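You operate a simulated robot arm through the tools that you are given. There is no shell and no other tool. Be economical: measure what you need, move in short steps, check, and stop when the job is done.

You run a simulated two-armed robot. Do the job below in one go: nothing can be reset, and whatever is moved stays where it is left.

JOB
Swap the part-full pan under the yellow pipe for the empty 320 ml pan, then run two flushes.
Fine: stand the part-full pan on the free mark; spill nothing; the other pans stay. Set down upright: what you pick out, steel pan.
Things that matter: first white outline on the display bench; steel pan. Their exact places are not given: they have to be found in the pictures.

Only the result counts: the job must be done as asked and must still hold three seconds after the hand-in. Knocking over, shifting, dropping, spilling or breaking anything else fails it.

ROBOT AND FRAMES
Two 7-joint arms with fingered hands on one trunk, on a base that drives. Base frame: it is fixed to the floor where the robot stands at the start and does not move with it; the origin is under the middle of the robot, x ahead of it, y to its left, z up. Units: mm, rad, N and s.
The left shoulder is at the start at [45, 104, 1094], the right one opposite. With the tool pointing down near the work surface each hand reaches from about 240 to 580 mm from the robot's upright axis, wherever it stands, measured 20 degrees to its own side. Places, roughly: first white outline on the display bench [500, 600, 800]. Payload 2.4 kg a hand.
The tool frame of a hand sits at the grasp point between the pads (the TCP): z along the fingers, y along the line on which they close. The tips reach 17 mm beyond it. Largest opening 88 mm; the body of the gripper starts 47 mm behind the TCP. The gripper is a hand of 2 fingers: y runs from the thumb to the fingers, the wrist lies at [0, 0, -165] in the tool frame, and closing takes about 1.5 s.
Orientation is that of the tool frame in the base frame, as [roll, pitch, yaw] about the fixed x, y, z axes, in that order (R = Rz(yaw) Ry(pitch) Rx(roll)). With the fingers straight down and closing along the base's y, the tool's x points along the base's -x, its y along +y and its z along -z.

CONTROLS
- The arms move only by the tool nudge_tool. It takes "left_rows", "right_rows" or both (then of equal length, played together; a hand with none holds still); each is a list of rows, each an object of numbers (a shift or turn left out is 0, a gripper value left out holds the last): "x", "y", "z": the shift along the tool's x, y, z in m; "wx", "wy", "wz": the turn, a rotation vector about the tool's x, y, z in rad; "claw": the finger opening in m, from 0 to 0.088. In form: [{"x": .., "y": .., "z": .., "wx": .., "wy": .., "wz": .., "claw": ..}, ...]. A call has 1 to 20 rows; each row is the pose to reach, as a shift and turn from the pose commanded when the call began, along the tool's axes at that moment. Each row takes 0.2 s and may step no farther than 50 mm and 0.15 rad from the row before; otherwise, or with a gripper value out of range, the whole call is refused. A pose out of reach is approached as far as the arm can. The call stops where the force on the tool passes 90 N (or 10 N more than at its start, if that is more) or the arm is blocked; 0.2 s more then pass. The fingers move at their own pace (about 153 mm/s each) and stop on an object; they squeeze with about 22 N. The grip force told is the motor's: it shows also when the fingers shut on nothing. Time passes only in rows, and 0.2 s behind the last, so rows that repeat a pose let the fingers close. It gives the time, the measured TCP pose, the force on the tool (base axes), the opening and the grip force at its end, in the units of the frame above (readings bear some noise), with the torque about the TCP (base axes, N m) and any sound that the robot's microphone picked up.
- Cameras (640 x 400 px; columns grow to the right, rows downward): "scene" is now at [125.6, 9.2, 1006.2]; the picture's right is [0.09, -1.00, 0.00], its down [-0.26, -0.02, -0.96] and it looks along [0.96, 0.09, -0.26] (base axes); focal length 214 px, centre (320, 200). "left" rides on the left gripper at [-50, 3, -63] in its tool frame; the picture's right is [-0.06, -1.00, 0.00], its down [0.78, -0.05, -0.62] and it looks along [0.62, -0.04, 0.79] (tool axes); focal length 275 px, centre (320, 200). "right" rides on the right gripper at [50, 3, -63] in its tool frame; the picture's right is [-0.06, 1.00, 0.00], its down [-0.78, -0.05, -0.62] and it looks along [-0.62, -0.04, 0.79] (tool axes); focal length 275 px, centre (320, 200).
- snapshot(camera): a new picture of that camera. It takes no simulated time.
- lift_body(by): slides the trunk up (or, below 0, down) by that many mm; the arms and the scene camera ride with it, the base frame stays. It gives what a move gives, with no picture.
- drive_base(legs): drives the robot by 1 to 6 legs, each [ahead, left, turn to the left] in mm, mm and rad, along the robot's own axes; the way and the turn of a leg run together, so that a leg with both is an arc; at most 1500 mm and 3.142 rad a leg. The arms and the cameras ride along, it lands a little off, and it stops where it bumps. It gives what a move gives.
- grasp_type(shape, hand): the hand has 2 fingers and takes this shape, open, in about a second: jaw (thumb against the fingers, like two jaws); tri (thumb and two fingers); tip (a fingertip pinch); poke (one finger out to press); point (the index stretched); flat (the hand flat); cup (the hand cupped); fist (a fist). The gripper value then closes the fingers along that shape, each until it touches; the sizes above hold for jaw. It gives what a move gives, with no picture.
- turn_head(pan, tilt): turns the head with the scene camera to pan (to the left, within 1.047 rad either way) and tilt (down, from -0.506 to 1.204), counted from straight ahead of the robot. It gives what a move gives.
- point_at(camera, pixels): there is no depth. For up to 12 entries [column, row, z] of the newest picture of that camera ("zoom" is the newest enlarged one), the place [x, y] in the base frame at which the ray of that pixel passes the height z, good to about 2 mm. It takes no simulated time.
- close_up(camera, box): a new picture of the part [left, top, right, bottom] of that camera's present view, enlarged. It takes no simulated time.
- hand_in(): hands the job in; it is judged then, once.

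Work in short steps. Measure before you move; look again where a grasp or a placing could have gone wrong, and mend it. You have 80 turns and 58 pictures in all, those below and enlarged ones among them. Open the grippers and draw the arms clear of the work before you hand the job in, unless the task says otherwise; then end with one line.

The tools are called after "Call:" as name(argument=value, ...) on one line, values as JSON. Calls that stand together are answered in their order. nudge_tool: Moves the arms, as the interface text tells. Its arguments: {"type":"object","properties":{"left_rows":{"type":"array","items":{"type":"object","properties":{"x":{"type":"number"},"y":{"type":"number"},"z":{"type":"number"},"wx":{"type":"number"},"wy":{"type":"number"},"wz":{"type":"number"},"claw":{"type":"number"}}}},"right_rows":{"type":"array","items":{"type":"object","properties":{"x":{"type":"number"},"y":{"type":"number"},"z":{"type":"number"},"wx":{"type":"number"},"wy":{"type":"number"},"wz":{"type":"number"},"claw":{"type":"number"}}}}},"required":[]} The other tools are called the same way: lift_body (by) slides the trunk up or down; grasp_type (shape, hand) gives the hand a shape; drive_base (legs) drives the base; turn_head (pan, tilt) turns the head that bears the scene camera; snapshot (camera) takes a picture; point_at (camera, pixels) gives the place at which the rays of pixels pass given heights; close_up (camera, box) takes an enlarged picture of a part of a camera's view; hand_in () hands the job in.

At the start:

```text
time: 0.0
left_eef_pos: [385.4, 235.7, 1054.4]
left_tcp_rot: [3.141, 0.0, 3.142]
left_wrist_force: [0.8, -0.2, 0.0]
left_moment: [0.0, 0.02, -0.02]
left_gripper_width: 87.8
left_grasp_force: 0.0
left_shape: jaw
right_eef_pos: [340.4, -107.3, 1000.0]
right_tcp_rot: [3.141, -0.002, 3.141]
right_wrist_force: [-0.7, -0.1, 0.3]
right_moment: [-0.01, 0.03, -0.02]
right_gripper_width: 87.7
right_grasp_force: 0.0
right_shape: jaw
trunk travel left (down, up): [-325.0, 525.0]
robot x, y, heading: [1.9, -0.0, -0.001]
head pan, tilt: [0.091, 0.267]
```

scene: 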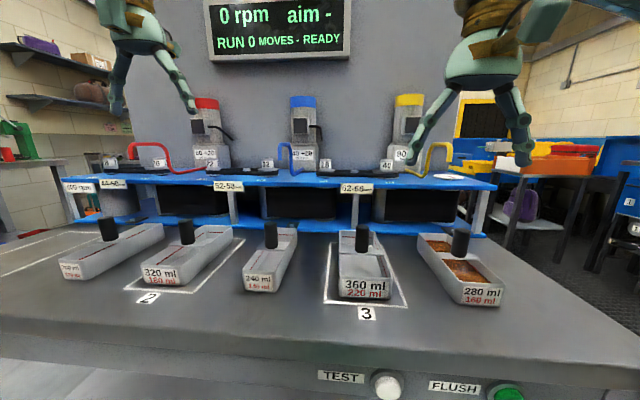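
right: 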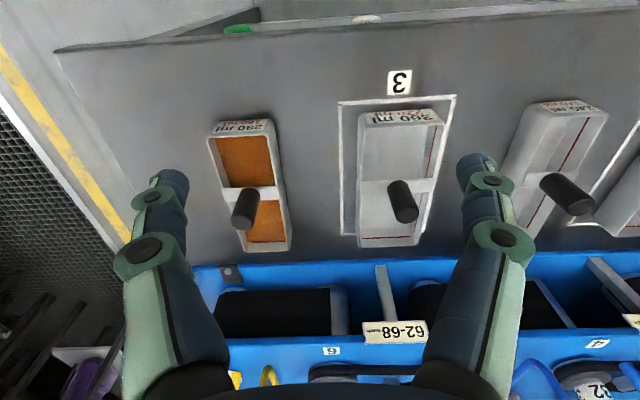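
left: 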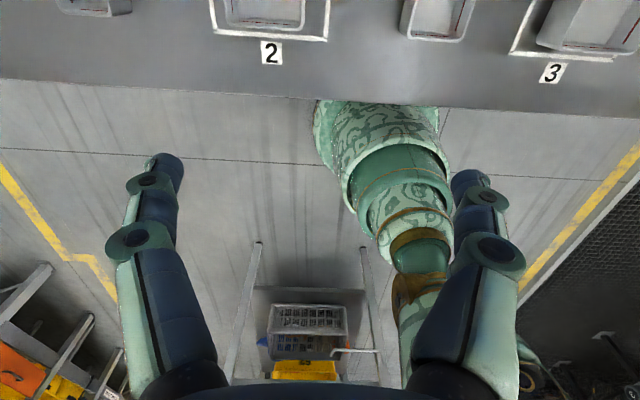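

I see five pans on the bench (320 ml at px 175,270; 280 ml with brown fill at 460,270) and a device behind. I take enlarged views to read it.

Call:
close_up(camera="scene", box=[40, 80, 300, 320])

Call:
close_up(camera="scene", box=[260, 80, 520, 320])

```text
1.67 times, centred on (170, 200) of scene
```

zoom: 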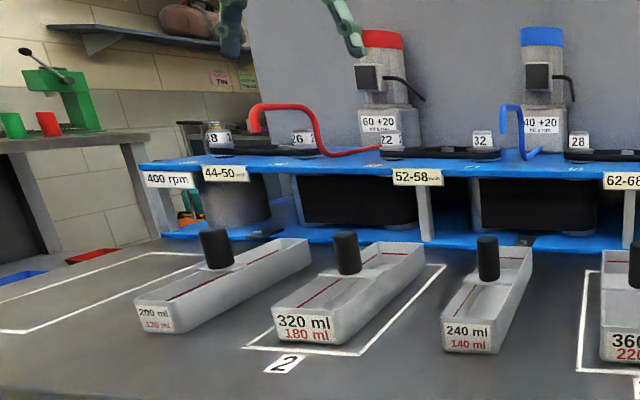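

```text
1.67 times, centred on (390, 200) of scene
```

zoom: 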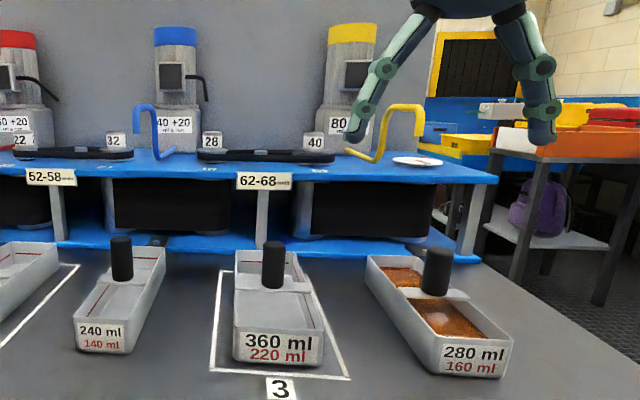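

Reading the pipes needs more views; I turn the head left to see the white outline, then right and down.

Call:
turn_head(pan=0.9, tilt=0.45)

Call:
snapshot(camera="scene")

Call:
turn_head(pan=-0.3, tilt=0.6)

Call:
snapshot(camera="scene")

Call:
close_up(camera="scene", box=[160, 0, 480, 200])

```text
time: 1.1
left_eef_pos: [385.2, 234.5, 1053.3]
left_tcp_rot: [3.141, 0.0, 3.141]
left_wrist_force: [0.2, -0.3, 0.5]
left_moment: [-0.01, 0.02, -0.01]
left_gripper_width: 88.0
left_grasp_force: 0.0
left_shape: jaw
right_eef_pos: [340.5, -108.8, 1000.1]
right_tcp_rot: [3.141, -0.002, -3.141]
right_wrist_force: [0.8, 0.3, 0.2]
right_moment: [-0.01, 0.0, 0.0]
right_gripper_width: 87.9
right_grasp_force: 0.0
right_shape: jaw
trunk travel left (down, up): [-325.0, 525.0]
robot x, y, heading: [-0.9, -0.3, -0.0]
head pan, tilt: [0.901, 0.45]
```

```text
52 pictures are left
```

scene: 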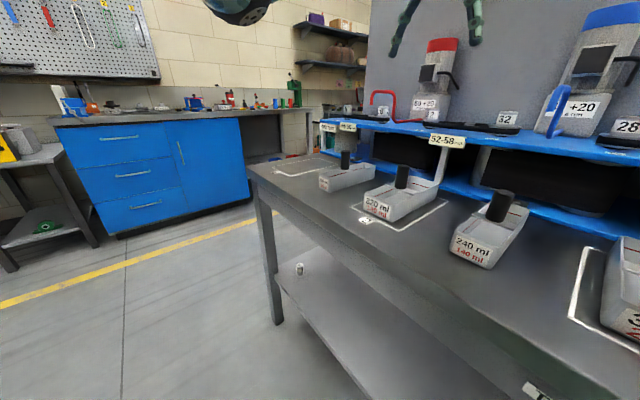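

```text
time: 2.5
left_eef_pos: [385.3, 234.9, 1053.8]
left_tcp_rot: [3.141, 0.001, -3.141]
left_wrist_force: [-0.1, -0.2, -0.6]
left_moment: [0.0, -0.02, 0.06]
left_gripper_width: 87.8
left_grasp_force: 0.0
left_shape: jaw
right_eef_pos: [339.3, -108.6, 1001.1]
right_tcp_rot: [3.141, -0.002, 3.141]
right_wrist_force: [-0.5, 1.0, -0.2]
right_moment: [-0.01, 0.01, -0.05]
right_gripper_width: 87.9
right_grasp_force: 0.0
right_shape: jaw
trunk travel left (down, up): [-325.0, 525.0]
robot x, y, heading: [-1.0, 0.3, 0.002]
head pan, tilt: [-0.3, 0.6]
```

```text
51 pictures are left
```

scene: 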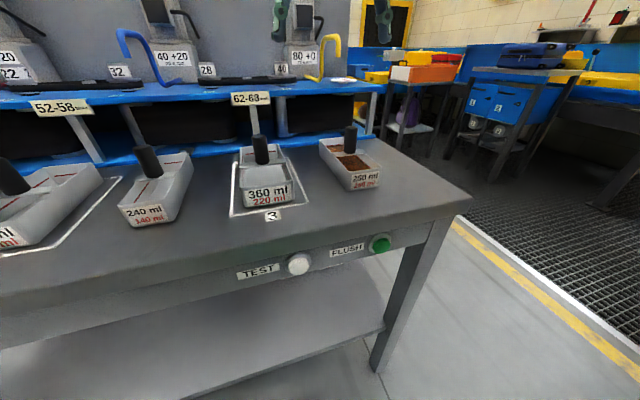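

```text
2.00 times, centred on (320, 100) of scene
```

zoom: 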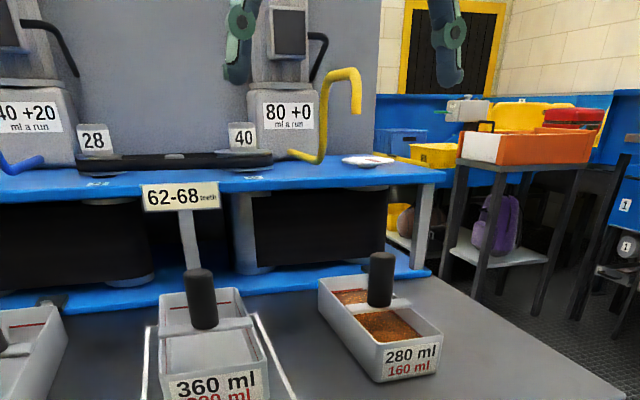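

The yellow pipe (80+0) ends above the 280 ml pan with brown fill at the right; pans 320 and 360 stand on marks 2 and 3, and the first outline at far left is free. I measure the 280 ml pan in both the right and scene pictures.

Call:
point_at(camera="right", pixels=[[207, 137, 830], [272, 121, 830], [291, 248, 830], [243, 252, 830], [240, 220, 880], [257, 190, 830], [338, 101, 780], [457, 96, 780], [366, 115, 830], [446, 112, 830], [404, 212, 880], [418, 244, 830]])

Call:
point_at(camera="scene", pixels=[[350, 128, 880], [350, 153, 830], [352, 191, 780], [378, 187, 780], [351, 173, 830], [380, 167, 830], [298, 264, 700], [380, 243, 700], [231, 217, 780], [308, 203, 780], [335, 40, 1000], [320, 140, 830]])

Call:
close_up(camera="right", box=[180, 80, 340, 280])

Call:
close_up(camera="scene", box=[220, 100, 420, 290])

```text
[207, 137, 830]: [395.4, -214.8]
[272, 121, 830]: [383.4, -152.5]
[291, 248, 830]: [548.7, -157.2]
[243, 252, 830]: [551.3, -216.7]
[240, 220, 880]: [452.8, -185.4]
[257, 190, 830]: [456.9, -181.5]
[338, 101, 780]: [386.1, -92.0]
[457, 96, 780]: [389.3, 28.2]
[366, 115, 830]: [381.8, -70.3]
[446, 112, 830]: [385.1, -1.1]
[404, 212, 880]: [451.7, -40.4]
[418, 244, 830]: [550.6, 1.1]
```

```text
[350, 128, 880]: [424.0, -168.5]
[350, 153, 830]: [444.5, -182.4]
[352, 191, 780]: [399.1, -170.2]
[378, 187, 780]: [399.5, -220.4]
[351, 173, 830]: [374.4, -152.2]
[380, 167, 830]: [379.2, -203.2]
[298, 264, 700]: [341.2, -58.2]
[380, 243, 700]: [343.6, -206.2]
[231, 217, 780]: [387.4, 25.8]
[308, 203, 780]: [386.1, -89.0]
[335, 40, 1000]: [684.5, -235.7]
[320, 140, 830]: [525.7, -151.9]
```

```text
2.00 times, centred on (260, 180) of right
```

zoom: 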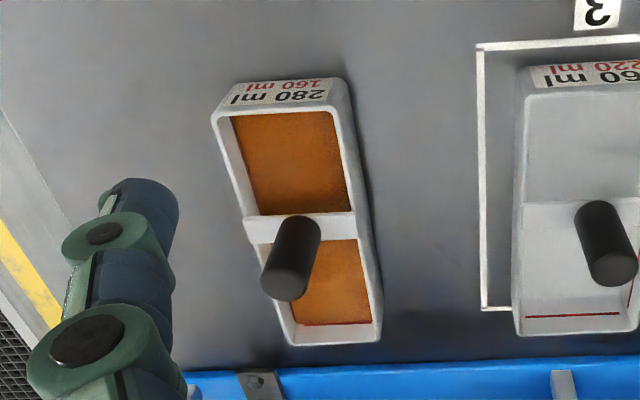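

```text
2.11 times, centred on (320, 195) of scene
```

zoom: 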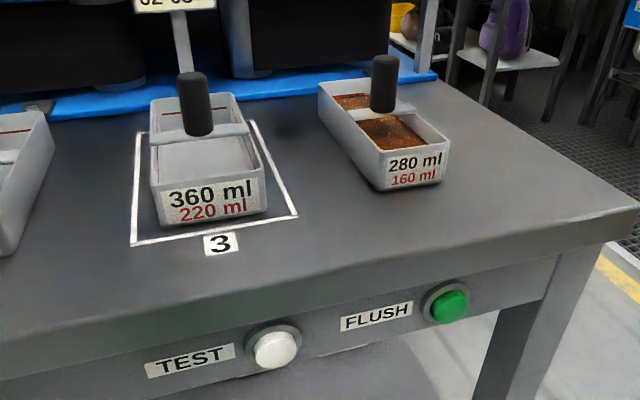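

Triangulating both views, the 280 ml pan's handle top is at about (470,-194,861), rim about z 815; the yellow outlet hangs further back (~x 575, z 960). I bring the right hand to about (440,-190,930) and check.

Call:
nudge_tool(right_rows=[{"x": -0.02, "y": -0.02, "z": 0.02, "claw": 0.088}, {"x": -0.04, "y": -0.045, "z": 0.04}, {"x": -0.06, "y": -0.065, "z": 0.055}, {"x": -0.08, "y": -0.082, "z": 0.07}, {"x": -0.1, "y": -0.082, "z": 0.07}, {"x": -0.1, "y": -0.082, "z": 0.07}])

Call:
snapshot(camera="right")

Call:
turn_head(pan=-0.4, tilt=0.25)

Call:
snapshot(camera="scene")

```text
time: 3.9
left_eef_pos: [384.8, 235.4, 1053.3]
left_tcp_rot: [-3.141, -0.001, -3.141]
left_wrist_force: [-0.1, 0.0, 0.6]
left_moment: [0.02, -0.01, -0.01]
left_gripper_width: 88.0
left_grasp_force: 0.0
left_shape: jaw
right_eef_pos: [440.0, -189.6, 931.0]
right_tcp_rot: [3.141, -0.003, -3.141]
right_wrist_force: [0.4, 0.4, 1.1]
right_moment: [0.02, 0.0, 0.02]
right_gripper_width: 87.9
right_grasp_force: 0.1
right_shape: jaw
trunk travel left (down, up): [-325.0, 525.0]
robot x, y, heading: [-2.8, 1.7, -0.0]
head pan, tilt: [-0.3, 0.6]
```

```text
47 pictures are left
```

right: 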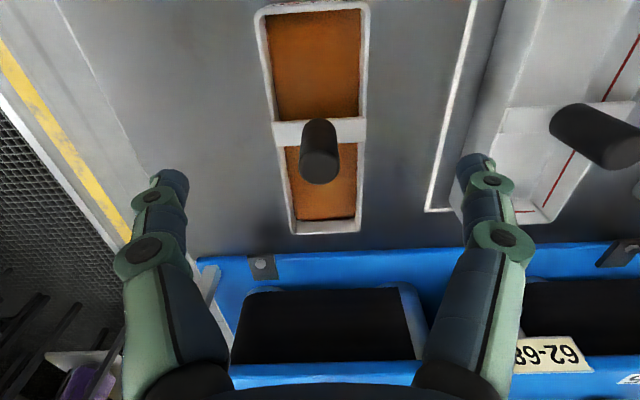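

```text
time: 4.8
left_eef_pos: [385.6, 234.8, 1054.0]
left_tcp_rot: [-3.141, 0.001, 3.141]
left_wrist_force: [-0.5, -0.4, -0.6]
left_moment: [-0.03, -0.01, 0.0]
left_gripper_width: 88.0
left_grasp_force: 0.2
left_shape: jaw
right_eef_pos: [439.1, -189.9, 930.6]
right_tcp_rot: [-3.141, -0.002, -3.141]
right_wrist_force: [-0.2, 0.6, -0.8]
right_moment: [0.02, 0.03, 0.03]
right_gripper_width: 87.8
right_grasp_force: 0.1
right_shape: jaw
trunk travel left (down, up): [-325.0, 525.0]
robot x, y, heading: [-1.3, -0.1, -0.002]
head pan, tilt: [-0.4, 0.25]
```

```text
46 pictures are left
```

scene: 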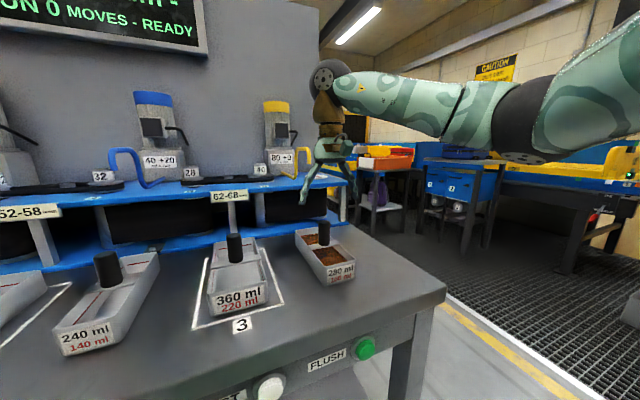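

The handle shows at (319,168) top / (318,125) foot in the right picture, nearly centred in the jaw. I compute the exact place and the pan's rim and record it as the place for the new pan.

Call:
point_at(camera="right", pixels=[[320, 166, 861], [318, 122, 815], [266, 10, 815], [367, 5, 815], [361, 230, 815], [293, 232, 815], [273, 131, 815], [366, 130, 815], [473, 0, 780], [428, 210, 780]])

Call:
point_at(camera="scene", pixels=[[324, 224, 861], [323, 245, 815], [328, 284, 780], [355, 276, 780], [295, 232, 815], [333, 225, 815], [364, 347, 700], [268, 388, 700]])

```text
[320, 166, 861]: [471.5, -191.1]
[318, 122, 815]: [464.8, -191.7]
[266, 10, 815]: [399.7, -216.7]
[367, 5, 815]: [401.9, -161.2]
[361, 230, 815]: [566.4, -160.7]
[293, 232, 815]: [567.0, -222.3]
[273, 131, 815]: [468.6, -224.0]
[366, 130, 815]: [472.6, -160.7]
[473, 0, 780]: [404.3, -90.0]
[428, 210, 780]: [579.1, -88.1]
```

```text
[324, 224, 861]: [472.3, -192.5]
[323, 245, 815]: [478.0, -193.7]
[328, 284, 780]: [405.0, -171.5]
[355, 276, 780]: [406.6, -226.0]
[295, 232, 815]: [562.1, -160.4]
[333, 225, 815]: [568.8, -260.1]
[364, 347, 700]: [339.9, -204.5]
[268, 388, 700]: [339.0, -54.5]
```

Both views agree: handle at (472,-192), pan axis along x. I descend to z 845 and close.

Call:
nudge_tool(right_rows=[{"x": -0.033, "y": -0.002, "z": 0}, {"x": -0.033, "y": -0.002, "z": 0.03}, {"x": -0.033, "y": -0.002, "z": 0.06}, {"x": -0.033, "y": -0.002, "z": 0.085}, {"x": -0.033, "y": -0.002, "z": 0.085}, {"x": -0.033, "y": -0.002, "z": 0.085, "claw": 0.0}, {"x": -0.033, "y": -0.002, "z": 0.085}, {"x": -0.033, "y": -0.002, "z": 0.085}, {"x": -0.033, "y": -0.002, "z": 0.085}, {"x": -0.033, "y": -0.002, "z": 0.085}, {"x": -0.033, "y": -0.002, "z": 0.085}, {"x": -0.033, "y": -0.002, "z": 0.085}, {"x": -0.033, "y": -0.002, "z": 0.085}])

Call:
snapshot(camera="right")

```text
time: 7.6
left_eef_pos: [385.5, 235.3, 1053.5]
left_tcp_rot: [-3.14, -0.002, 3.14]
left_wrist_force: [0.4, 1.0, 0.8]
left_moment: [-0.02, 0.02, -0.01]
left_gripper_width: 88.0
left_grasp_force: 0.1
left_shape: jaw
right_eef_pos: [476.0, -191.9, 845.1]
right_tcp_rot: [3.142, -0.003, -3.141]
right_wrist_force: [-0.1, 0.1, -0.2]
right_moment: [-0.02, -0.01, 0.01]
right_gripper_width: 3.1
right_grasp_force: 21.6
right_shape: jaw
trunk travel left (down, up): [-325.0, 525.0]
robot x, y, heading: [-1.2, -2.4, -0.001]
head pan, tilt: [-0.4, 0.25]
```

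```text
45 pictures are left
```

right: 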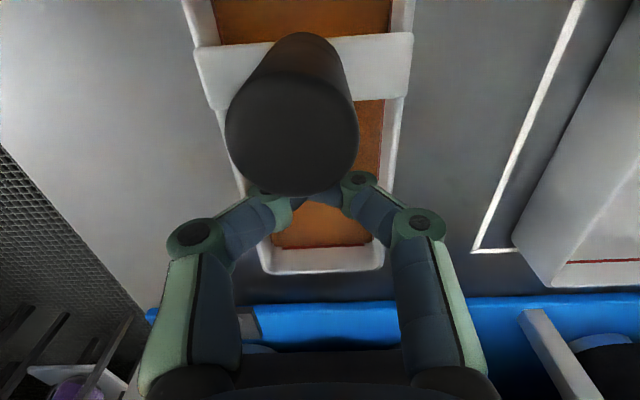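

The fingers shut on nothing (3.1 mm); the handle (291,125) is now on the robot's side of the fingers. I check whether the pan was moved or the handle was simply missed.

Call:
point_at(camera="right", pixels=[[265, 270, 815], [384, 264, 815], [196, 50, 815], [412, 38, 815], [207, 105, 815], [405, 95, 815], [480, 248, 780], [291, 125, 861], [291, 125, 880], [305, 60, 830]])

Call:
close_up(camera="scene", box=[200, 140, 440, 290])

```text
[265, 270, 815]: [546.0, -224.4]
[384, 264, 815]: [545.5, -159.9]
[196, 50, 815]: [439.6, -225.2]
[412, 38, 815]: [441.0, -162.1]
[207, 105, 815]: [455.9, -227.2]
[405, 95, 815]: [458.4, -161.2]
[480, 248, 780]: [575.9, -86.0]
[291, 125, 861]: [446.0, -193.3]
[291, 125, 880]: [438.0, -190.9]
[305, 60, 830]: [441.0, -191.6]
```

```text
2.67 times, centred on (320, 215) of scene
```

zoom: 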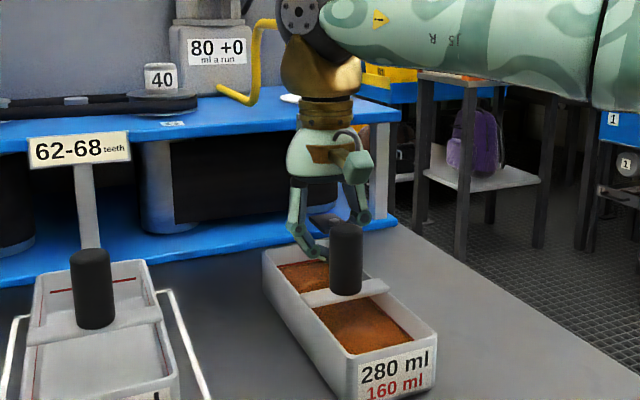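

The close squeezed the pan about 21 mm toward the robot (rim 567→546); the brown fill is well below the rim and nothing spilled. Handle is now about (447,-192); I open, slide back 29 mm and look before closing.

Call:
nudge_tool(right_rows=[{"claw": 0.088}, {"z": 0}, {"z": 0}, {"z": 0}, {"x": 0.01}, {"x": 0.02}, {"x": 0.028}, {"x": 0.028}])

Call:
snapshot(camera="right")

Call:
close_up(camera="scene", box=[260, 180, 400, 290])

```text
time: 9.4
left_eef_pos: [386.5, 234.8, 1053.2]
left_tcp_rot: [-3.14, 0.0, 3.141]
left_wrist_force: [-0.3, 0.3, -0.6]
left_moment: [0.01, 0.01, 0.0]
left_gripper_width: 87.8
left_grasp_force: 0.0
left_shape: jaw
right_eef_pos: [446.2, -192.3, 845.6]
right_tcp_rot: [3.14, 0.0, -3.141]
right_wrist_force: [0.4, 0.1, 0.2]
right_moment: [-0.02, 0.01, 0.03]
right_gripper_width: 87.9
right_grasp_force: 0.1
right_shape: jaw
trunk travel left (down, up): [-325.0, 525.0]
robot x, y, heading: [-3.6, -0.4, -0.003]
head pan, tilt: [-0.4, 0.25]
```

```text
43 pictures are left
```

right: 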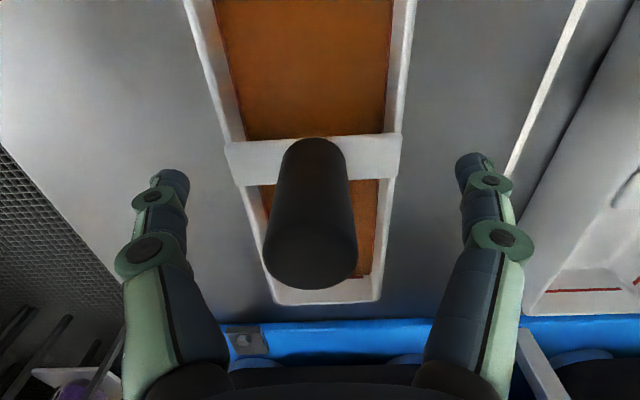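

```text
3.64 times, centred on (330, 235) of scene
```

zoom: 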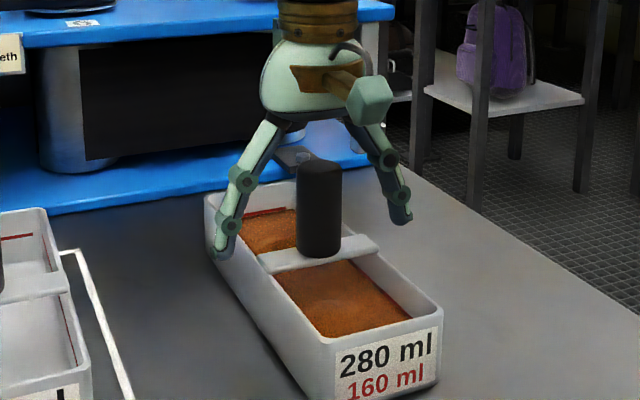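

Triangulated top of handle is now (445,-193,863), right at the TCP (446,-192). I close.

Call:
nudge_tool(right_rows=[{"claw": 0.0}, {"z": 0}, {"z": 0}, {"z": 0}, {"z": 0}, {"z": 0}, {"z": 0}, {"z": 0}, {"z": 0}])

Call:
snapshot(camera="right")

```text
time: 11.4
left_eef_pos: [385.6, 235.6, 1054.1]
left_tcp_rot: [3.14, 0.0, 3.141]
left_wrist_force: [0.2, 1.4, -0.1]
left_moment: [-0.01, -0.01, 0.0]
left_gripper_width: 87.9
left_grasp_force: 0.0
left_shape: jaw
right_eef_pos: [446.1, -193.2, 845.2]
right_tcp_rot: [-3.141, -0.003, -3.141]
right_wrist_force: [-0.3, -0.1, 0.1]
right_moment: [0.0, 0.03, -0.01]
right_gripper_width: 16.2
right_grasp_force: 22.4
right_shape: jaw
trunk travel left (down, up): [-325.0, 525.0]
robot x, y, heading: [0.8, -1.6, 0.003]
head pan, tilt: [-0.4, 0.25]
```

```text
41 pictures are left
```

right: 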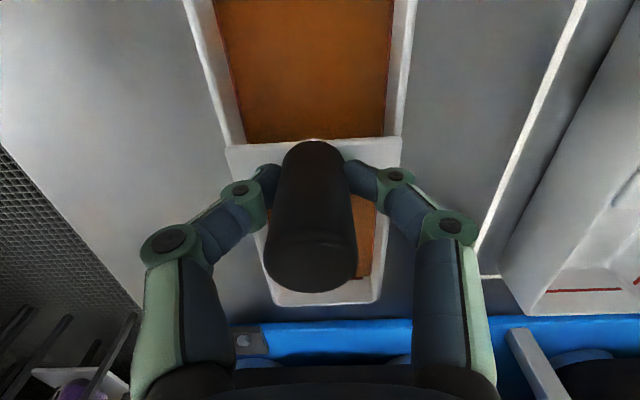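

It stopped at 16.2 mm on a handle that looks ~22 mm across, so the grip might be off-centre; I measure the handle's foot and the bar.

Call:
point_at(camera="right", pixels=[[313, 140, 815], [315, 139, 820], [228, 147, 815], [400, 138, 815], [240, 186, 815], [396, 180, 815], [311, 292, 863], [311, 235, 863], [270, 165, 828], [352, 162, 828]])

Call:
close_up(camera="right", box=[220, 120, 420, 320])

```text
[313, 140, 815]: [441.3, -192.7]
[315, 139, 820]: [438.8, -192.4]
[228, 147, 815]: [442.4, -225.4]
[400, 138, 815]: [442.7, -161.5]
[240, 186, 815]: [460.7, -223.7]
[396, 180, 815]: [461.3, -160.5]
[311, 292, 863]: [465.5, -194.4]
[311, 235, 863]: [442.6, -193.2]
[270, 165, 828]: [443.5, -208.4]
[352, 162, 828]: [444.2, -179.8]
```

```text
2.00 times, centred on (320, 220) of right
```

zoom: 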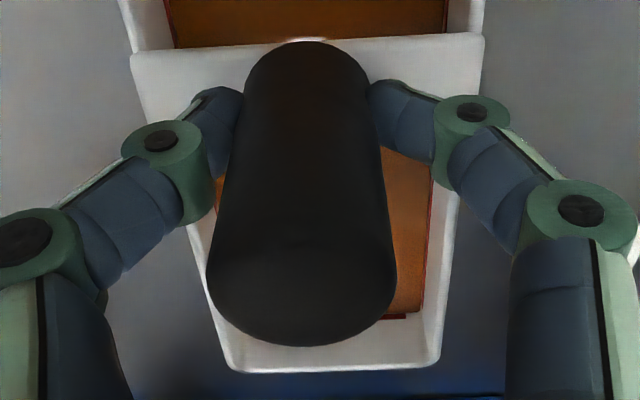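

The handle's foot and top both give centre x≈452.5, so the grip is ~6 mm short. I open, go 6.5 mm forward and close again.

Call:
nudge_tool(right_rows=[{"claw": 0.07}, {"z": 0}, {"z": 0}, {"x": -0.0065}, {"x": -0.0065}, {"x": -0.0065, "claw": 0.0}, {"x": -0.0065}, {"x": -0.0065}, {"x": -0.0065}, {"x": -0.0065}, {"x": -0.0065}, {"x": -0.0065}, {"x": -0.0065}, {"x": -0.0065}])

Call:
snapshot(camera="right")

```text
time: 14.4
left_eef_pos: [384.8, 236.1, 1054.6]
left_tcp_rot: [3.142, 0.0, -3.141]
left_wrist_force: [-0.2, 0.4, 0.1]
left_moment: [0.02, 0.02, 0.01]
left_gripper_width: 87.8
left_grasp_force: 0.1
left_shape: jaw
right_eef_pos: [452.4, -191.3, 844.0]
right_tcp_rot: [3.14, -0.001, 3.141]
right_wrist_force: [-0.2, 0.7, 0.7]
right_moment: [-0.01, -0.02, 0.0]
right_gripper_width: 4.0
right_grasp_force: 22.7
right_shape: jaw
trunk travel left (down, up): [-325.0, 525.0]
robot x, y, heading: [0.4, 5.5, -0.003]
head pan, tilt: [-0.4, 0.25]
```

```text
39 pictures are left
```

right: 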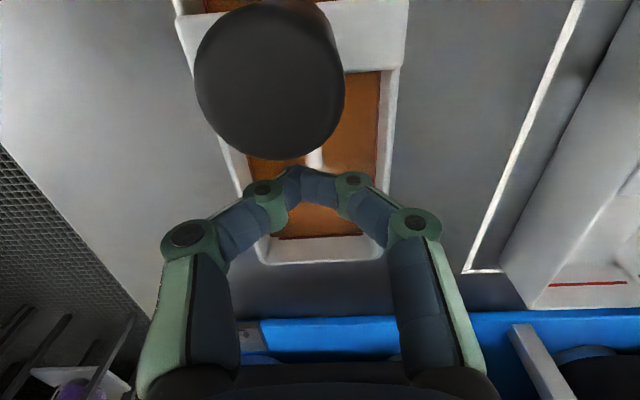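

The pan was squeezed toward the robot again, so the handle's true centre lay short of the fingers, not beyond. I open, rise clear and re-measure the handle from two heights.

Call:
nudge_tool(right_rows=[{"claw": 0.088}, {"z": 0}, {"z": 0}, {"z": -0.04}, {"z": -0.08}, {"z": -0.1, "x": 0.02}, {"z": -0.1, "x": 0.04}, {"z": -0.1, "x": 0.04}])

Call:
snapshot(camera="right")

Call:
nudge_tool(right_rows=[{"x": 0.03}, {"x": 0.06}, {"x": 0.06}])

Call:
snapshot(camera="right")

```text
time: 16.2
left_eef_pos: [385.9, 234.8, 1053.4]
left_tcp_rot: [3.141, 0.0, -3.141]
left_wrist_force: [-0.1, 0.1, 0.2]
left_moment: [0.04, 0.01, -0.01]
left_gripper_width: 87.9
left_grasp_force: 0.0
left_shape: jaw
right_eef_pos: [410.1, -190.9, 944.6]
right_tcp_rot: [3.14, -0.003, 3.141]
right_wrist_force: [-0.5, 0.7, 0.0]
right_moment: [0.0, -0.01, -0.02]
right_gripper_width: 87.9
right_grasp_force: 0.1
right_shape: jaw
trunk travel left (down, up): [-325.0, 525.0]
robot x, y, heading: [2.7, 2.3, 0.0]
head pan, tilt: [-0.4, 0.25]
```

```text
38 pictures are left
```

right: 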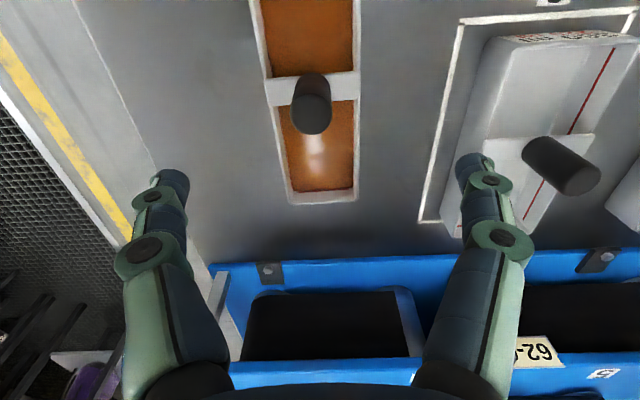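

```text
time: 17.0
left_eef_pos: [385.5, 234.6, 1053.8]
left_tcp_rot: [3.141, 0.0, 3.139]
left_wrist_force: [0.0, 0.3, -0.5]
left_moment: [-0.03, 0.02, 0.0]
left_gripper_width: 87.6
left_grasp_force: 0.0
left_shape: jaw
right_eef_pos: [349.1, -193.2, 944.5]
right_tcp_rot: [3.141, -0.003, -3.142]
right_wrist_force: [0.7, 0.0, 0.1]
right_moment: [-0.02, 0.02, -0.05]
right_gripper_width: 88.0
right_grasp_force: 0.0
right_shape: jaw
trunk travel left (down, up): [-325.0, 525.0]
robot x, y, heading: [-0.7, -0.9, -0.002]
head pan, tilt: [-0.4, 0.25]
```

```text
37 pictures are left
```

right: 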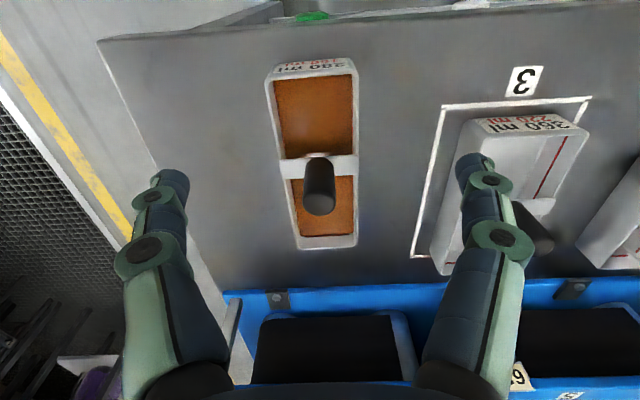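

I let the tool place the bar and handle in this view (bar (320,168), disc centre (320,203)), to compare with the earlier grip that held at camera-x 452 / TCP 446.

Call:
point_at(camera="right", pixels=[[281, 161, 815], [357, 155, 815], [284, 179, 815], [357, 176, 815], [320, 203, 857], [320, 203, 863], [319, 156, 815], [300, 248, 815], [356, 245, 815], [266, 84, 815], [356, 76, 815]])

Call:
close_up(camera="right", box=[250, 40, 380, 260])

```text
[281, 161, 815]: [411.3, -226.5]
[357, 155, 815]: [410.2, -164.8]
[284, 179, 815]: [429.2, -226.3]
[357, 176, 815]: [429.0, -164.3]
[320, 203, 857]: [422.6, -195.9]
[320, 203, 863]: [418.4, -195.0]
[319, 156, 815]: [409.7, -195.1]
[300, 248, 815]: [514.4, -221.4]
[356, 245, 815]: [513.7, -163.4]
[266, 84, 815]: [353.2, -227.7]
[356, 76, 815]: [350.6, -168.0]
```

```text
1.82 times, centred on (315, 150) of right
```

zoom: 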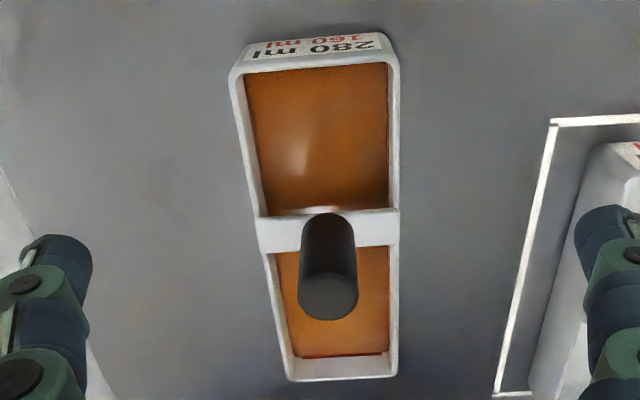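

Same method: the handle is now at camera-x 420, y -195. The one grip that held had TCP 6 mm short of the camera value, so I go to TCP x 414, z 842 and close slowly, without any other change.

Call:
nudge_tool(right_rows=[{"x": -0.035, "y": -0.001}, {"x": -0.065, "y": -0.001}, {"x": -0.065, "y": -0.001, "z": 0.035}, {"x": -0.065, "y": -0.001, "z": 0.07}, {"x": -0.065, "y": -0.001, "z": 0.102}, {"x": -0.065, "y": -0.001, "z": 0.102, "claw": 0.05}, {"x": -0.065, "y": -0.001, "z": 0.102, "claw": 0.035}, {"x": -0.065, "y": -0.001, "z": 0.102, "claw": 0.03}])

Call:
snapshot(camera="right")

```text
time: 18.8
left_eef_pos: [385.3, 234.5, 1054.1]
left_tcp_rot: [3.141, 0.0, -3.141]
left_wrist_force: [-1.1, -0.1, -0.8]
left_moment: [0.0, -0.02, -0.01]
left_gripper_width: 87.9
left_grasp_force: 0.0
left_shape: jaw
right_eef_pos: [415.8, -195.4, 842.3]
right_tcp_rot: [3.141, -0.001, 3.141]
right_wrist_force: [-0.4, 0.5, 0.0]
right_moment: [0.0, 0.02, -0.01]
right_gripper_width: 30.2
right_grasp_force: 0.1
right_shape: jaw
trunk travel left (down, up): [-325.0, 525.0]
robot x, y, heading: [2.1, 0.7, 0.002]
head pan, tilt: [-0.4, 0.25]
```

```text
35 pictures are left
```

right: 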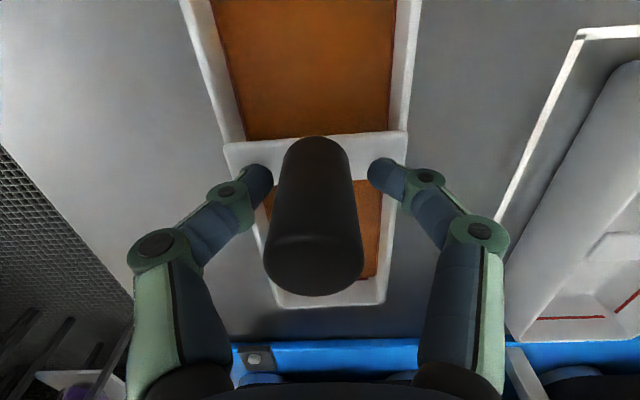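

Fingers straddle the handle well (gaps ~8 and 16 px at row 180). I close in small steps to see at which width they touch.

Call:
nudge_tool(right_rows=[{"claw": 0.024}, {"claw": 0.022}, {"claw": 0.022}, {"claw": 0.022}])

Call:
nudge_tool(right_rows=[{"claw": 0.018}, {"claw": 0.018}, {"claw": 0.018}])

Call:
snapshot(camera="right")

```text
time: 19.8
left_eef_pos: [386.2, 234.8, 1054.9]
left_tcp_rot: [-3.14, 0.0, -3.141]
left_wrist_force: [-0.3, 0.5, 0.1]
left_moment: [0.02, 0.0, 0.01]
left_gripper_width: 87.8
left_grasp_force: 0.1
left_shape: jaw
right_eef_pos: [416.5, -196.1, 841.6]
right_tcp_rot: [-3.141, 0.0, 3.141]
right_wrist_force: [0.5, -1.1, 0.7]
right_moment: [0.01, -0.01, -0.04]
right_gripper_width: 22.7
right_grasp_force: 0.1
right_shape: jaw
trunk travel left (down, up): [-325.0, 525.0]
robot x, y, heading: [0.2, 0.1, -0.002]
head pan, tilt: [-0.4, 0.25]
```

```text
time: 20.6
left_eef_pos: [385.5, 235.7, 1053.9]
left_tcp_rot: [3.141, -0.001, -3.14]
left_wrist_force: [-0.1, -0.8, -0.5]
left_moment: [-0.01, -0.02, 0.0]
left_gripper_width: 87.9
left_grasp_force: 0.1
left_shape: jaw
right_eef_pos: [414.9, -196.4, 843.1]
right_tcp_rot: [3.141, -0.001, -3.141]
right_wrist_force: [-0.3, 0.3, 0.2]
right_moment: [0.01, -0.02, 0.01]
right_gripper_width: 19.6
right_grasp_force: 0.0
right_shape: jaw
trunk travel left (down, up): [-325.0, 525.0]
robot x, y, heading: [-3.0, 1.2, 0.003]
head pan, tilt: [-0.4, 0.25]
```

```text
34 pictures are left
```

right: 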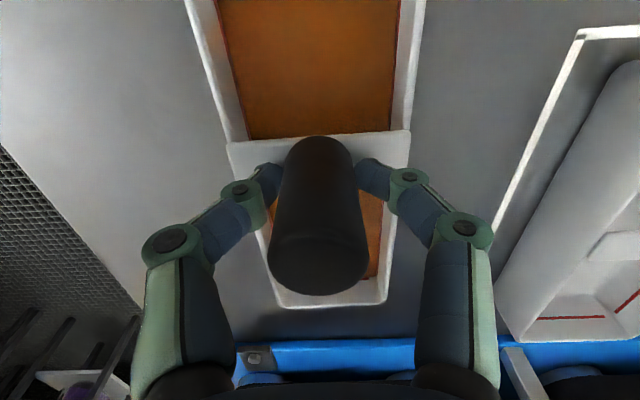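

Contact at ~19.6 mm with no ejection. I now close fully and watch the width.

Call:
nudge_tool(right_rows=[{"claw": 0.014}, {"claw": 0.01}, {"claw": 0.0}, {"claw": 0.0}, {"claw": 0.0}])

Call:
snapshot(camera="right")

```text
time: 21.8
left_eef_pos: [384.5, 235.3, 1053.9]
left_tcp_rot: [3.141, 0.001, 3.141]
left_wrist_force: [0.3, 0.3, 0.3]
left_moment: [0.0, 0.0, 0.01]
left_gripper_width: 87.7
left_grasp_force: 0.0
left_shape: jaw
right_eef_pos: [415.8, -195.3, 841.3]
right_tcp_rot: [3.14, 0.0, 3.141]
right_wrist_force: [0.3, 0.8, 0.0]
right_moment: [0.01, -0.01, -0.03]
right_gripper_width: 16.3
right_grasp_force: 22.4
right_shape: jaw
trunk travel left (down, up): [-325.0, 525.0]
robot x, y, heading: [0.3, 2.0, 0.003]
head pan, tilt: [-0.4, 0.25]
```

```text
33 pictures are left
```

right: 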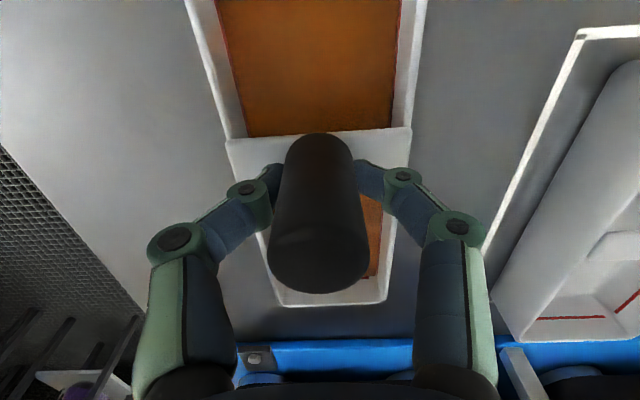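

It holds at 16.3 mm, handle having slid ~1 mm toward the robot, hinting the centre is still slightly short of the fingers. I test a regrip 4 mm closer to the robot: a wider stop means better centring.

Call:
nudge_tool(right_rows=[{"claw": 0.04}, {"z": 0}, {"x": 0.004}, {"x": 0.004}, {"x": 0.004, "claw": 0.022}, {"x": 0.004, "claw": 0.018}, {"x": 0.004, "claw": 0.014}, {"x": 0.004, "claw": 0.0}, {"x": 0.004}, {"x": 0.004}])

Call:
snapshot(camera="right")

```text
time: 24.0
left_eef_pos: [385.0, 234.6, 1054.2]
left_tcp_rot: [3.141, -0.001, 3.141]
left_wrist_force: [0.4, -0.2, 0.0]
left_moment: [0.0, 0.03, 0.01]
left_gripper_width: 87.8
left_grasp_force: 0.0
left_shape: jaw
right_eef_pos: [412.9, -196.0, 842.7]
right_tcp_rot: [3.141, -0.003, -3.142]
right_wrist_force: [-0.6, -0.3, -0.5]
right_moment: [0.02, -0.01, 0.0]
right_gripper_width: 15.9
right_grasp_force: 22.0
right_shape: jaw
trunk travel left (down, up): [-325.0, 525.0]
robot x, y, heading: [-2.5, -0.0, 0.005]
head pan, tilt: [-0.4, 0.25]
```

```text
32 pictures are left
```

right: 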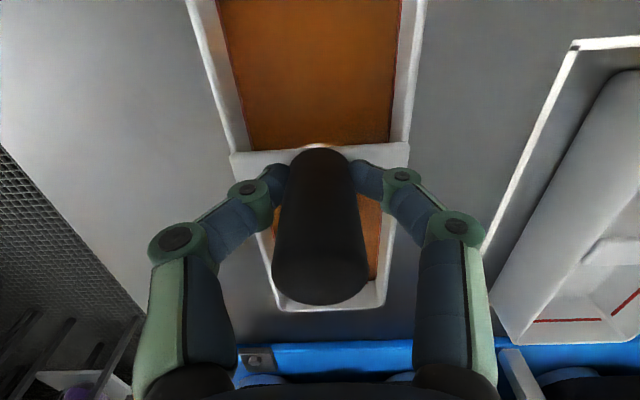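

Same width 15.9, so the pads are flat on the handle and the grip is inside the window. I lift 15 mm gently and check.

Call:
nudge_tool(right_rows=[{"z": -0.002}, {"z": -0.005}, {"z": -0.01}, {"z": -0.015}, {"z": -0.015}, {"z": -0.015}])

Call:
close_up(camera="scene", box=[260, 180, 420, 300])

```text
time: 25.4
left_eef_pos: [386.0, 234.7, 1054.0]
left_tcp_rot: [3.141, 0.0, 3.141]
left_wrist_force: [0.5, -0.7, 0.5]
left_moment: [0.01, 0.03, 0.03]
left_gripper_width: 87.9
left_grasp_force: 0.0
left_shape: jaw
right_eef_pos: [411.5, -193.9, 858.0]
right_tcp_rot: [3.142, -0.002, -3.141]
right_wrist_force: [-0.5, -0.5, -1.7]
right_moment: [0.01, 0.05, 0.0]
right_gripper_width: 15.5
right_grasp_force: 21.7
right_shape: jaw
trunk travel left (down, up): [-325.0, 525.0]
robot x, y, heading: [-0.7, -2.8, -0.003]
head pan, tilt: [-0.4, 0.25]
```

```text
3.33 times, centred on (340, 240) of scene
```

zoom: 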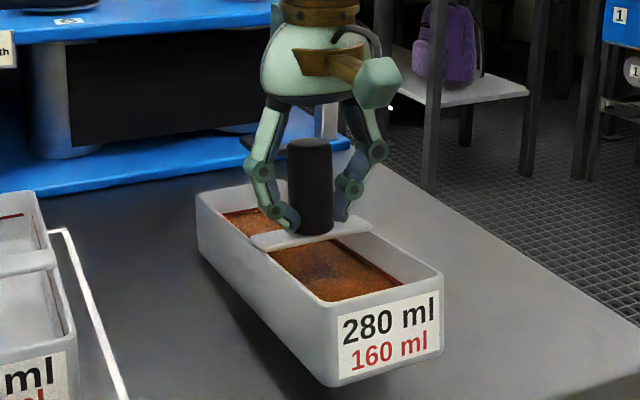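

The pan hangs level, shadow beneath. I lift to ~z 955 and pull back to x ~350, to pass clear of the other pans' handles.

Call:
nudge_tool(right_rows=[{"z": -0.012}, {"z": -0.027}, {"z": -0.044}, {"z": -0.06}, {"z": -0.075, "x": 0.008}, {"z": -0.088, "x": 0.02}, {"z": -0.095, "x": 0.034}, {"z": -0.098, "x": 0.048}, {"z": -0.098, "x": 0.058}, {"z": -0.098, "x": 0.062}, {"z": -0.098, "x": 0.062}])

Call:
turn_head(pan=0.8, tilt=0.5)

Call:
snapshot(camera="right")

Call:
snapshot(camera="scene")

```text
time: 27.8
left_eef_pos: [385.2, 235.9, 1053.3]
left_tcp_rot: [-3.141, 0.0, 3.14]
left_wrist_force: [0.4, -0.6, -0.8]
left_moment: [0.0, 0.0, 0.0]
left_gripper_width: 87.9
left_grasp_force: 0.1
left_shape: jaw
right_eef_pos: [349.5, -195.1, 955.7]
right_tcp_rot: [-3.142, -0.001, 3.141]
right_wrist_force: [0.3, 0.1, -1.7]
right_moment: [0.03, 0.05, 0.01]
right_gripper_width: 15.6
right_grasp_force: 22.2
right_shape: jaw
trunk travel left (down, up): [-325.0, 525.0]
robot x, y, heading: [-0.4, 1.1, -0.003]
head pan, tilt: [-0.4, 0.25]
```

```text
time: 29.2
left_eef_pos: [385.7, 235.2, 1053.2]
left_tcp_rot: [3.141, 0.0, 3.141]
left_wrist_force: [-0.4, 0.9, 0.1]
left_moment: [0.02, -0.03, -0.02]
left_gripper_width: 87.8
left_grasp_force: 0.1
left_shape: jaw
right_eef_pos: [349.3, -194.8, 956.4]
right_tcp_rot: [-3.14, -0.002, -3.141]
right_wrist_force: [0.9, 0.1, -1.7]
right_moment: [0.02, 0.06, -0.01]
right_gripper_width: 15.7
right_grasp_force: 21.9
right_shape: jaw
trunk travel left (down, up): [-325.0, 525.0]
robot x, y, heading: [-1.4, -0.1, 0.002]
head pan, tilt: [0.799, 0.499]
```

```text
30 pictures are left
```

right: 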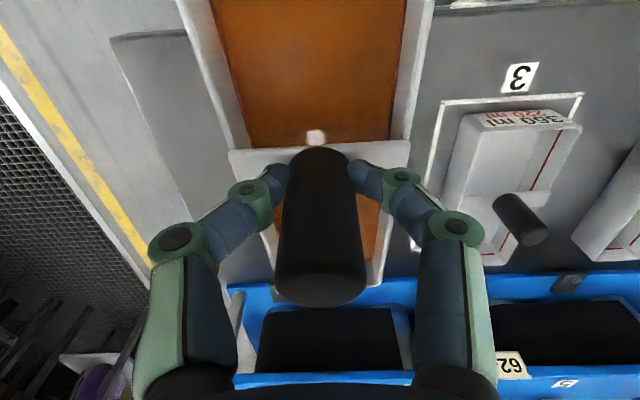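

```text
29 pictures are left
```

scene: 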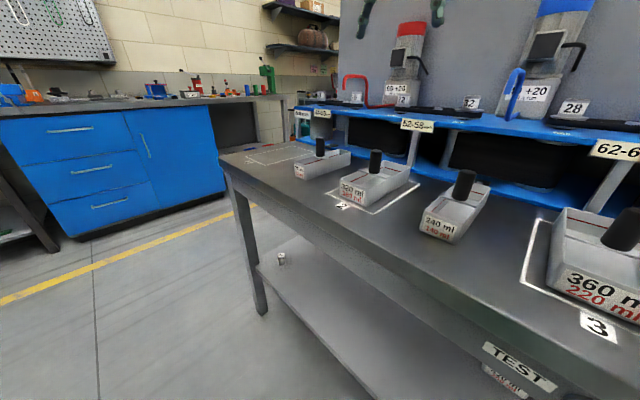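

Held solidly at 15.7 mm and level. I locate the first outline (near 275,153), pan 320 (375,185) and the cabinet foot on the floor.

Call:
point_at(camera="scene", pixels=[[244, 154, 780], [260, 165, 780], [312, 155, 780], [294, 146, 780], [343, 201, 780], [377, 213, 780], [410, 184, 780], [374, 153, 863], [348, 205, 780], [85, 240, 0], [225, 205, 0], [219, 160, 780]])

Call:
close_up(camera="scene", box=[210, 100, 450, 240])

```text
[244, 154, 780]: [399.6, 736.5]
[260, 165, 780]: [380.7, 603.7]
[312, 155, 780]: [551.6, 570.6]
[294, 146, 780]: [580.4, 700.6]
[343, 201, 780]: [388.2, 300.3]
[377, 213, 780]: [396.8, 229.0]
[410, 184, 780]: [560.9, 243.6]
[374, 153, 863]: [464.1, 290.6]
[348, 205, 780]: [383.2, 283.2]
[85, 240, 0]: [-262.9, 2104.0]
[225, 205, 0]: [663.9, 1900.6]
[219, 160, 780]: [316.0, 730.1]
```

```text
2.67 times, centred on (330, 170) of scene
```

zoom: 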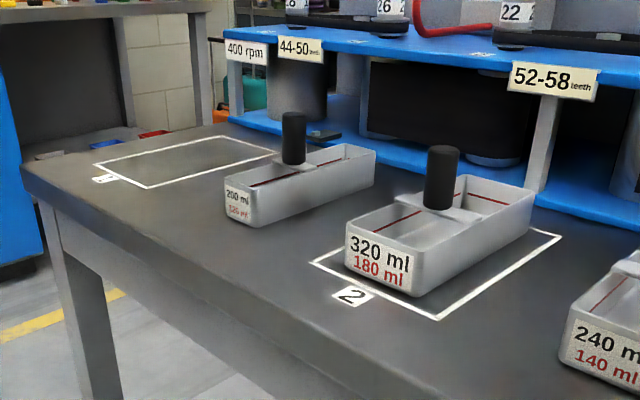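

The free outline spans about x 385–575, y 590–720 (centre ~(482,650)); the floor to the left is clear. I drive left 830 mm with the pan held high and pulled back.

Call:
drive_base(legs=[[0, 415, 0], [0, 415, 0]])

Call:
turn_head(pan=-0.3, tilt=0.7)

Call:
snapshot(camera="scene")

```text
time: 33.8
left_eef_pos: [391.4, 1044.0, 1052.2]
left_tcp_rot: [3.141, -0.001, 3.133]
left_wrist_force: [0.4, -0.1, -0.2]
left_moment: [0.01, 0.03, -0.02]
left_gripper_width: 87.7
left_grasp_force: 0.1
left_shape: jaw
right_eef_pos: [352.6, 614.7, 957.1]
right_tcp_rot: [-3.141, -0.001, 3.135]
right_wrist_force: [-0.6, -0.4, -2.6]
right_moment: [0.02, 0.01, -0.02]
right_gripper_width: 15.8
right_grasp_force: 22.2
right_shape: jaw
trunk travel left (down, up): [-325.0, 525.0]
robot x, y, heading: [3.6, 814.4, -0.011]
head pan, tilt: [0.799, 0.499]
```

```text
time: 35.1
left_eef_pos: [391.1, 1044.9, 1054.9]
left_tcp_rot: [3.14, -0.001, 3.132]
left_wrist_force: [-0.1, -0.5, 0.4]
left_moment: [-0.01, -0.03, 0.03]
left_gripper_width: 87.8
left_grasp_force: 0.0
left_shape: jaw
right_eef_pos: [351.6, 614.4, 955.6]
right_tcp_rot: [3.141, -0.002, 3.132]
right_wrist_force: [-0.7, 0.8, -2.1]
right_moment: [-0.01, 0.02, 0.02]
right_gripper_width: 15.5
right_grasp_force: 21.4
right_shape: jaw
trunk travel left (down, up): [-325.0, 525.0]
robot x, y, heading: [2.9, 813.7, -0.01]
head pan, tilt: [-0.3, 0.7]
```

```text
27 pictures are left
```

scene: 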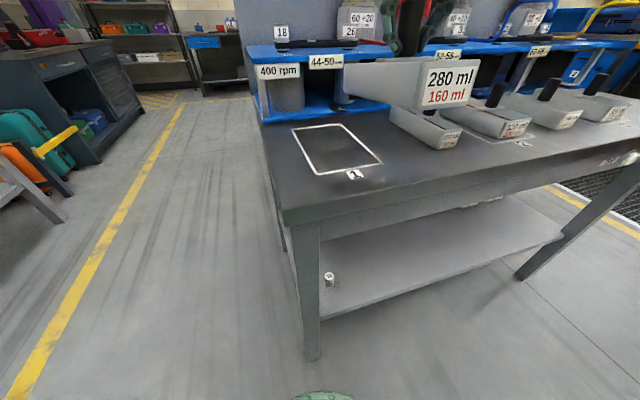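

The outline is clearly seen at (292,129)-(340,124)-(382,163)-(316,175). I measure it.

Call:
point_at(camera="scene", pixels=[[292, 129, 780], [340, 124, 780], [382, 163, 780], [316, 175, 780], [391, 110, 780], [420, 135, 780], [438, 148, 780]])

```text
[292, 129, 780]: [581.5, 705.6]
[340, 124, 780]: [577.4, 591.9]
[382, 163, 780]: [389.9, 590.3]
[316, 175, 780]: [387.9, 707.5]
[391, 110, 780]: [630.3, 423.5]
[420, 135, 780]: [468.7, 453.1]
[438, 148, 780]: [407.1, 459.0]
```

Outline centre (484,649), 193×116. The handle sits ~14 mm nearer than the pan's centre, so I aim TCP at about (464,649), first hovering at z ~870.

Call:
nudge_tool(right_rows=[{"x": -0.015, "y": 0.006}, {"x": -0.035, "y": 0.014}, {"x": -0.058, "y": 0.022}, {"x": -0.08, "y": 0.03}, {"x": -0.1, "y": 0.0355}, {"x": -0.112, "y": 0.0355}, {"x": -0.112, "y": 0.0355, "z": 0.015}, {"x": -0.112, "y": 0.0355, "z": 0.035}, {"x": -0.112, "y": 0.0355, "z": 0.057}, {"x": -0.112, "y": 0.0355, "z": 0.075}, {"x": -0.112, "y": 0.0355, "z": 0.086}, {"x": -0.112, "y": 0.0355, "z": 0.086}])

Call:
close_up(camera="scene", box=[250, 60, 490, 210])

Call:
snapshot(camera="right")

```text
time: 37.7
left_eef_pos: [391.6, 1043.9, 1054.1]
left_tcp_rot: [3.141, 0.0, 3.131]
left_wrist_force: [0.0, 0.0, -0.3]
left_moment: [0.0, 0.02, -0.04]
left_gripper_width: 88.0
left_grasp_force: 0.1
left_shape: jaw
right_eef_pos: [464.4, 647.5, 870.0]
right_tcp_rot: [3.141, -0.001, 3.132]
right_wrist_force: [0.0, -1.1, -1.6]
right_moment: [0.01, 0.02, 0.01]
right_gripper_width: 15.7
right_grasp_force: 21.4
right_shape: jaw
trunk travel left (down, up): [-325.0, 525.0]
robot x, y, heading: [4.2, 811.9, -0.01]
head pan, tilt: [-0.3, 0.7]
```

```text
2.67 times, centred on (370, 135) of scene
```

zoom: 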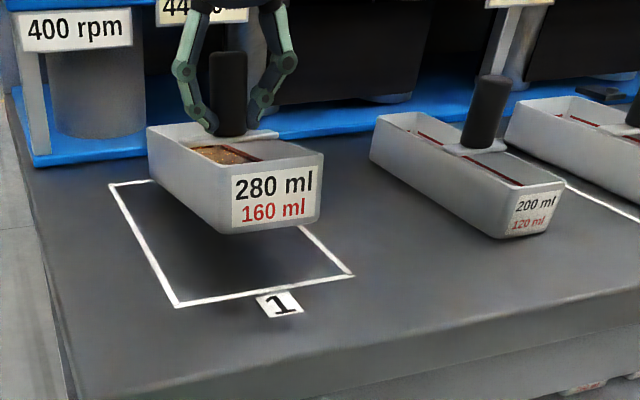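

```text
25 pictures are left
```

right: 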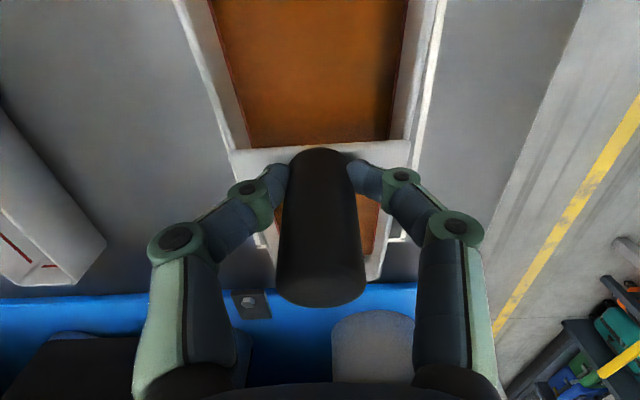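

The pan hovers above outline 1. I measure its near lower edge and rim corners against the outline.

Call:
point_at(camera="zoom", pixels=[[222, 232, 808], [318, 222, 808], [218, 182, 843], [322, 156, 843], [147, 129, 843], [180, 305, 780], [353, 275, 780], [110, 185, 780]])

```text
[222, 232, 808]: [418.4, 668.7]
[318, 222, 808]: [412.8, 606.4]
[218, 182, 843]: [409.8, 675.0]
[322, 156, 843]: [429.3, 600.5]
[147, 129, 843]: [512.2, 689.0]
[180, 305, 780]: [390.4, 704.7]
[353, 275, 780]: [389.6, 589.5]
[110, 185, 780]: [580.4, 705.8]
```

The scene view suggests the near end sits at y≈638; I cross-check with the right picture at rim height 843.

Call:
point_at(camera="right", pixels=[[176, 0, 843], [445, 0, 843], [232, 150, 843], [411, 142, 843], [366, 281, 843], [437, 20, 780], [400, 240, 780], [318, 148, 843]])

```text
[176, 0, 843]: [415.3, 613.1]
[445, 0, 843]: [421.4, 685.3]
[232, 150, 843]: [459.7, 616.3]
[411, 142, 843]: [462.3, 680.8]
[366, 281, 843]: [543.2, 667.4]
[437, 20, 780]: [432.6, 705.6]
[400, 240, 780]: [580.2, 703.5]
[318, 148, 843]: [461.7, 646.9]
```

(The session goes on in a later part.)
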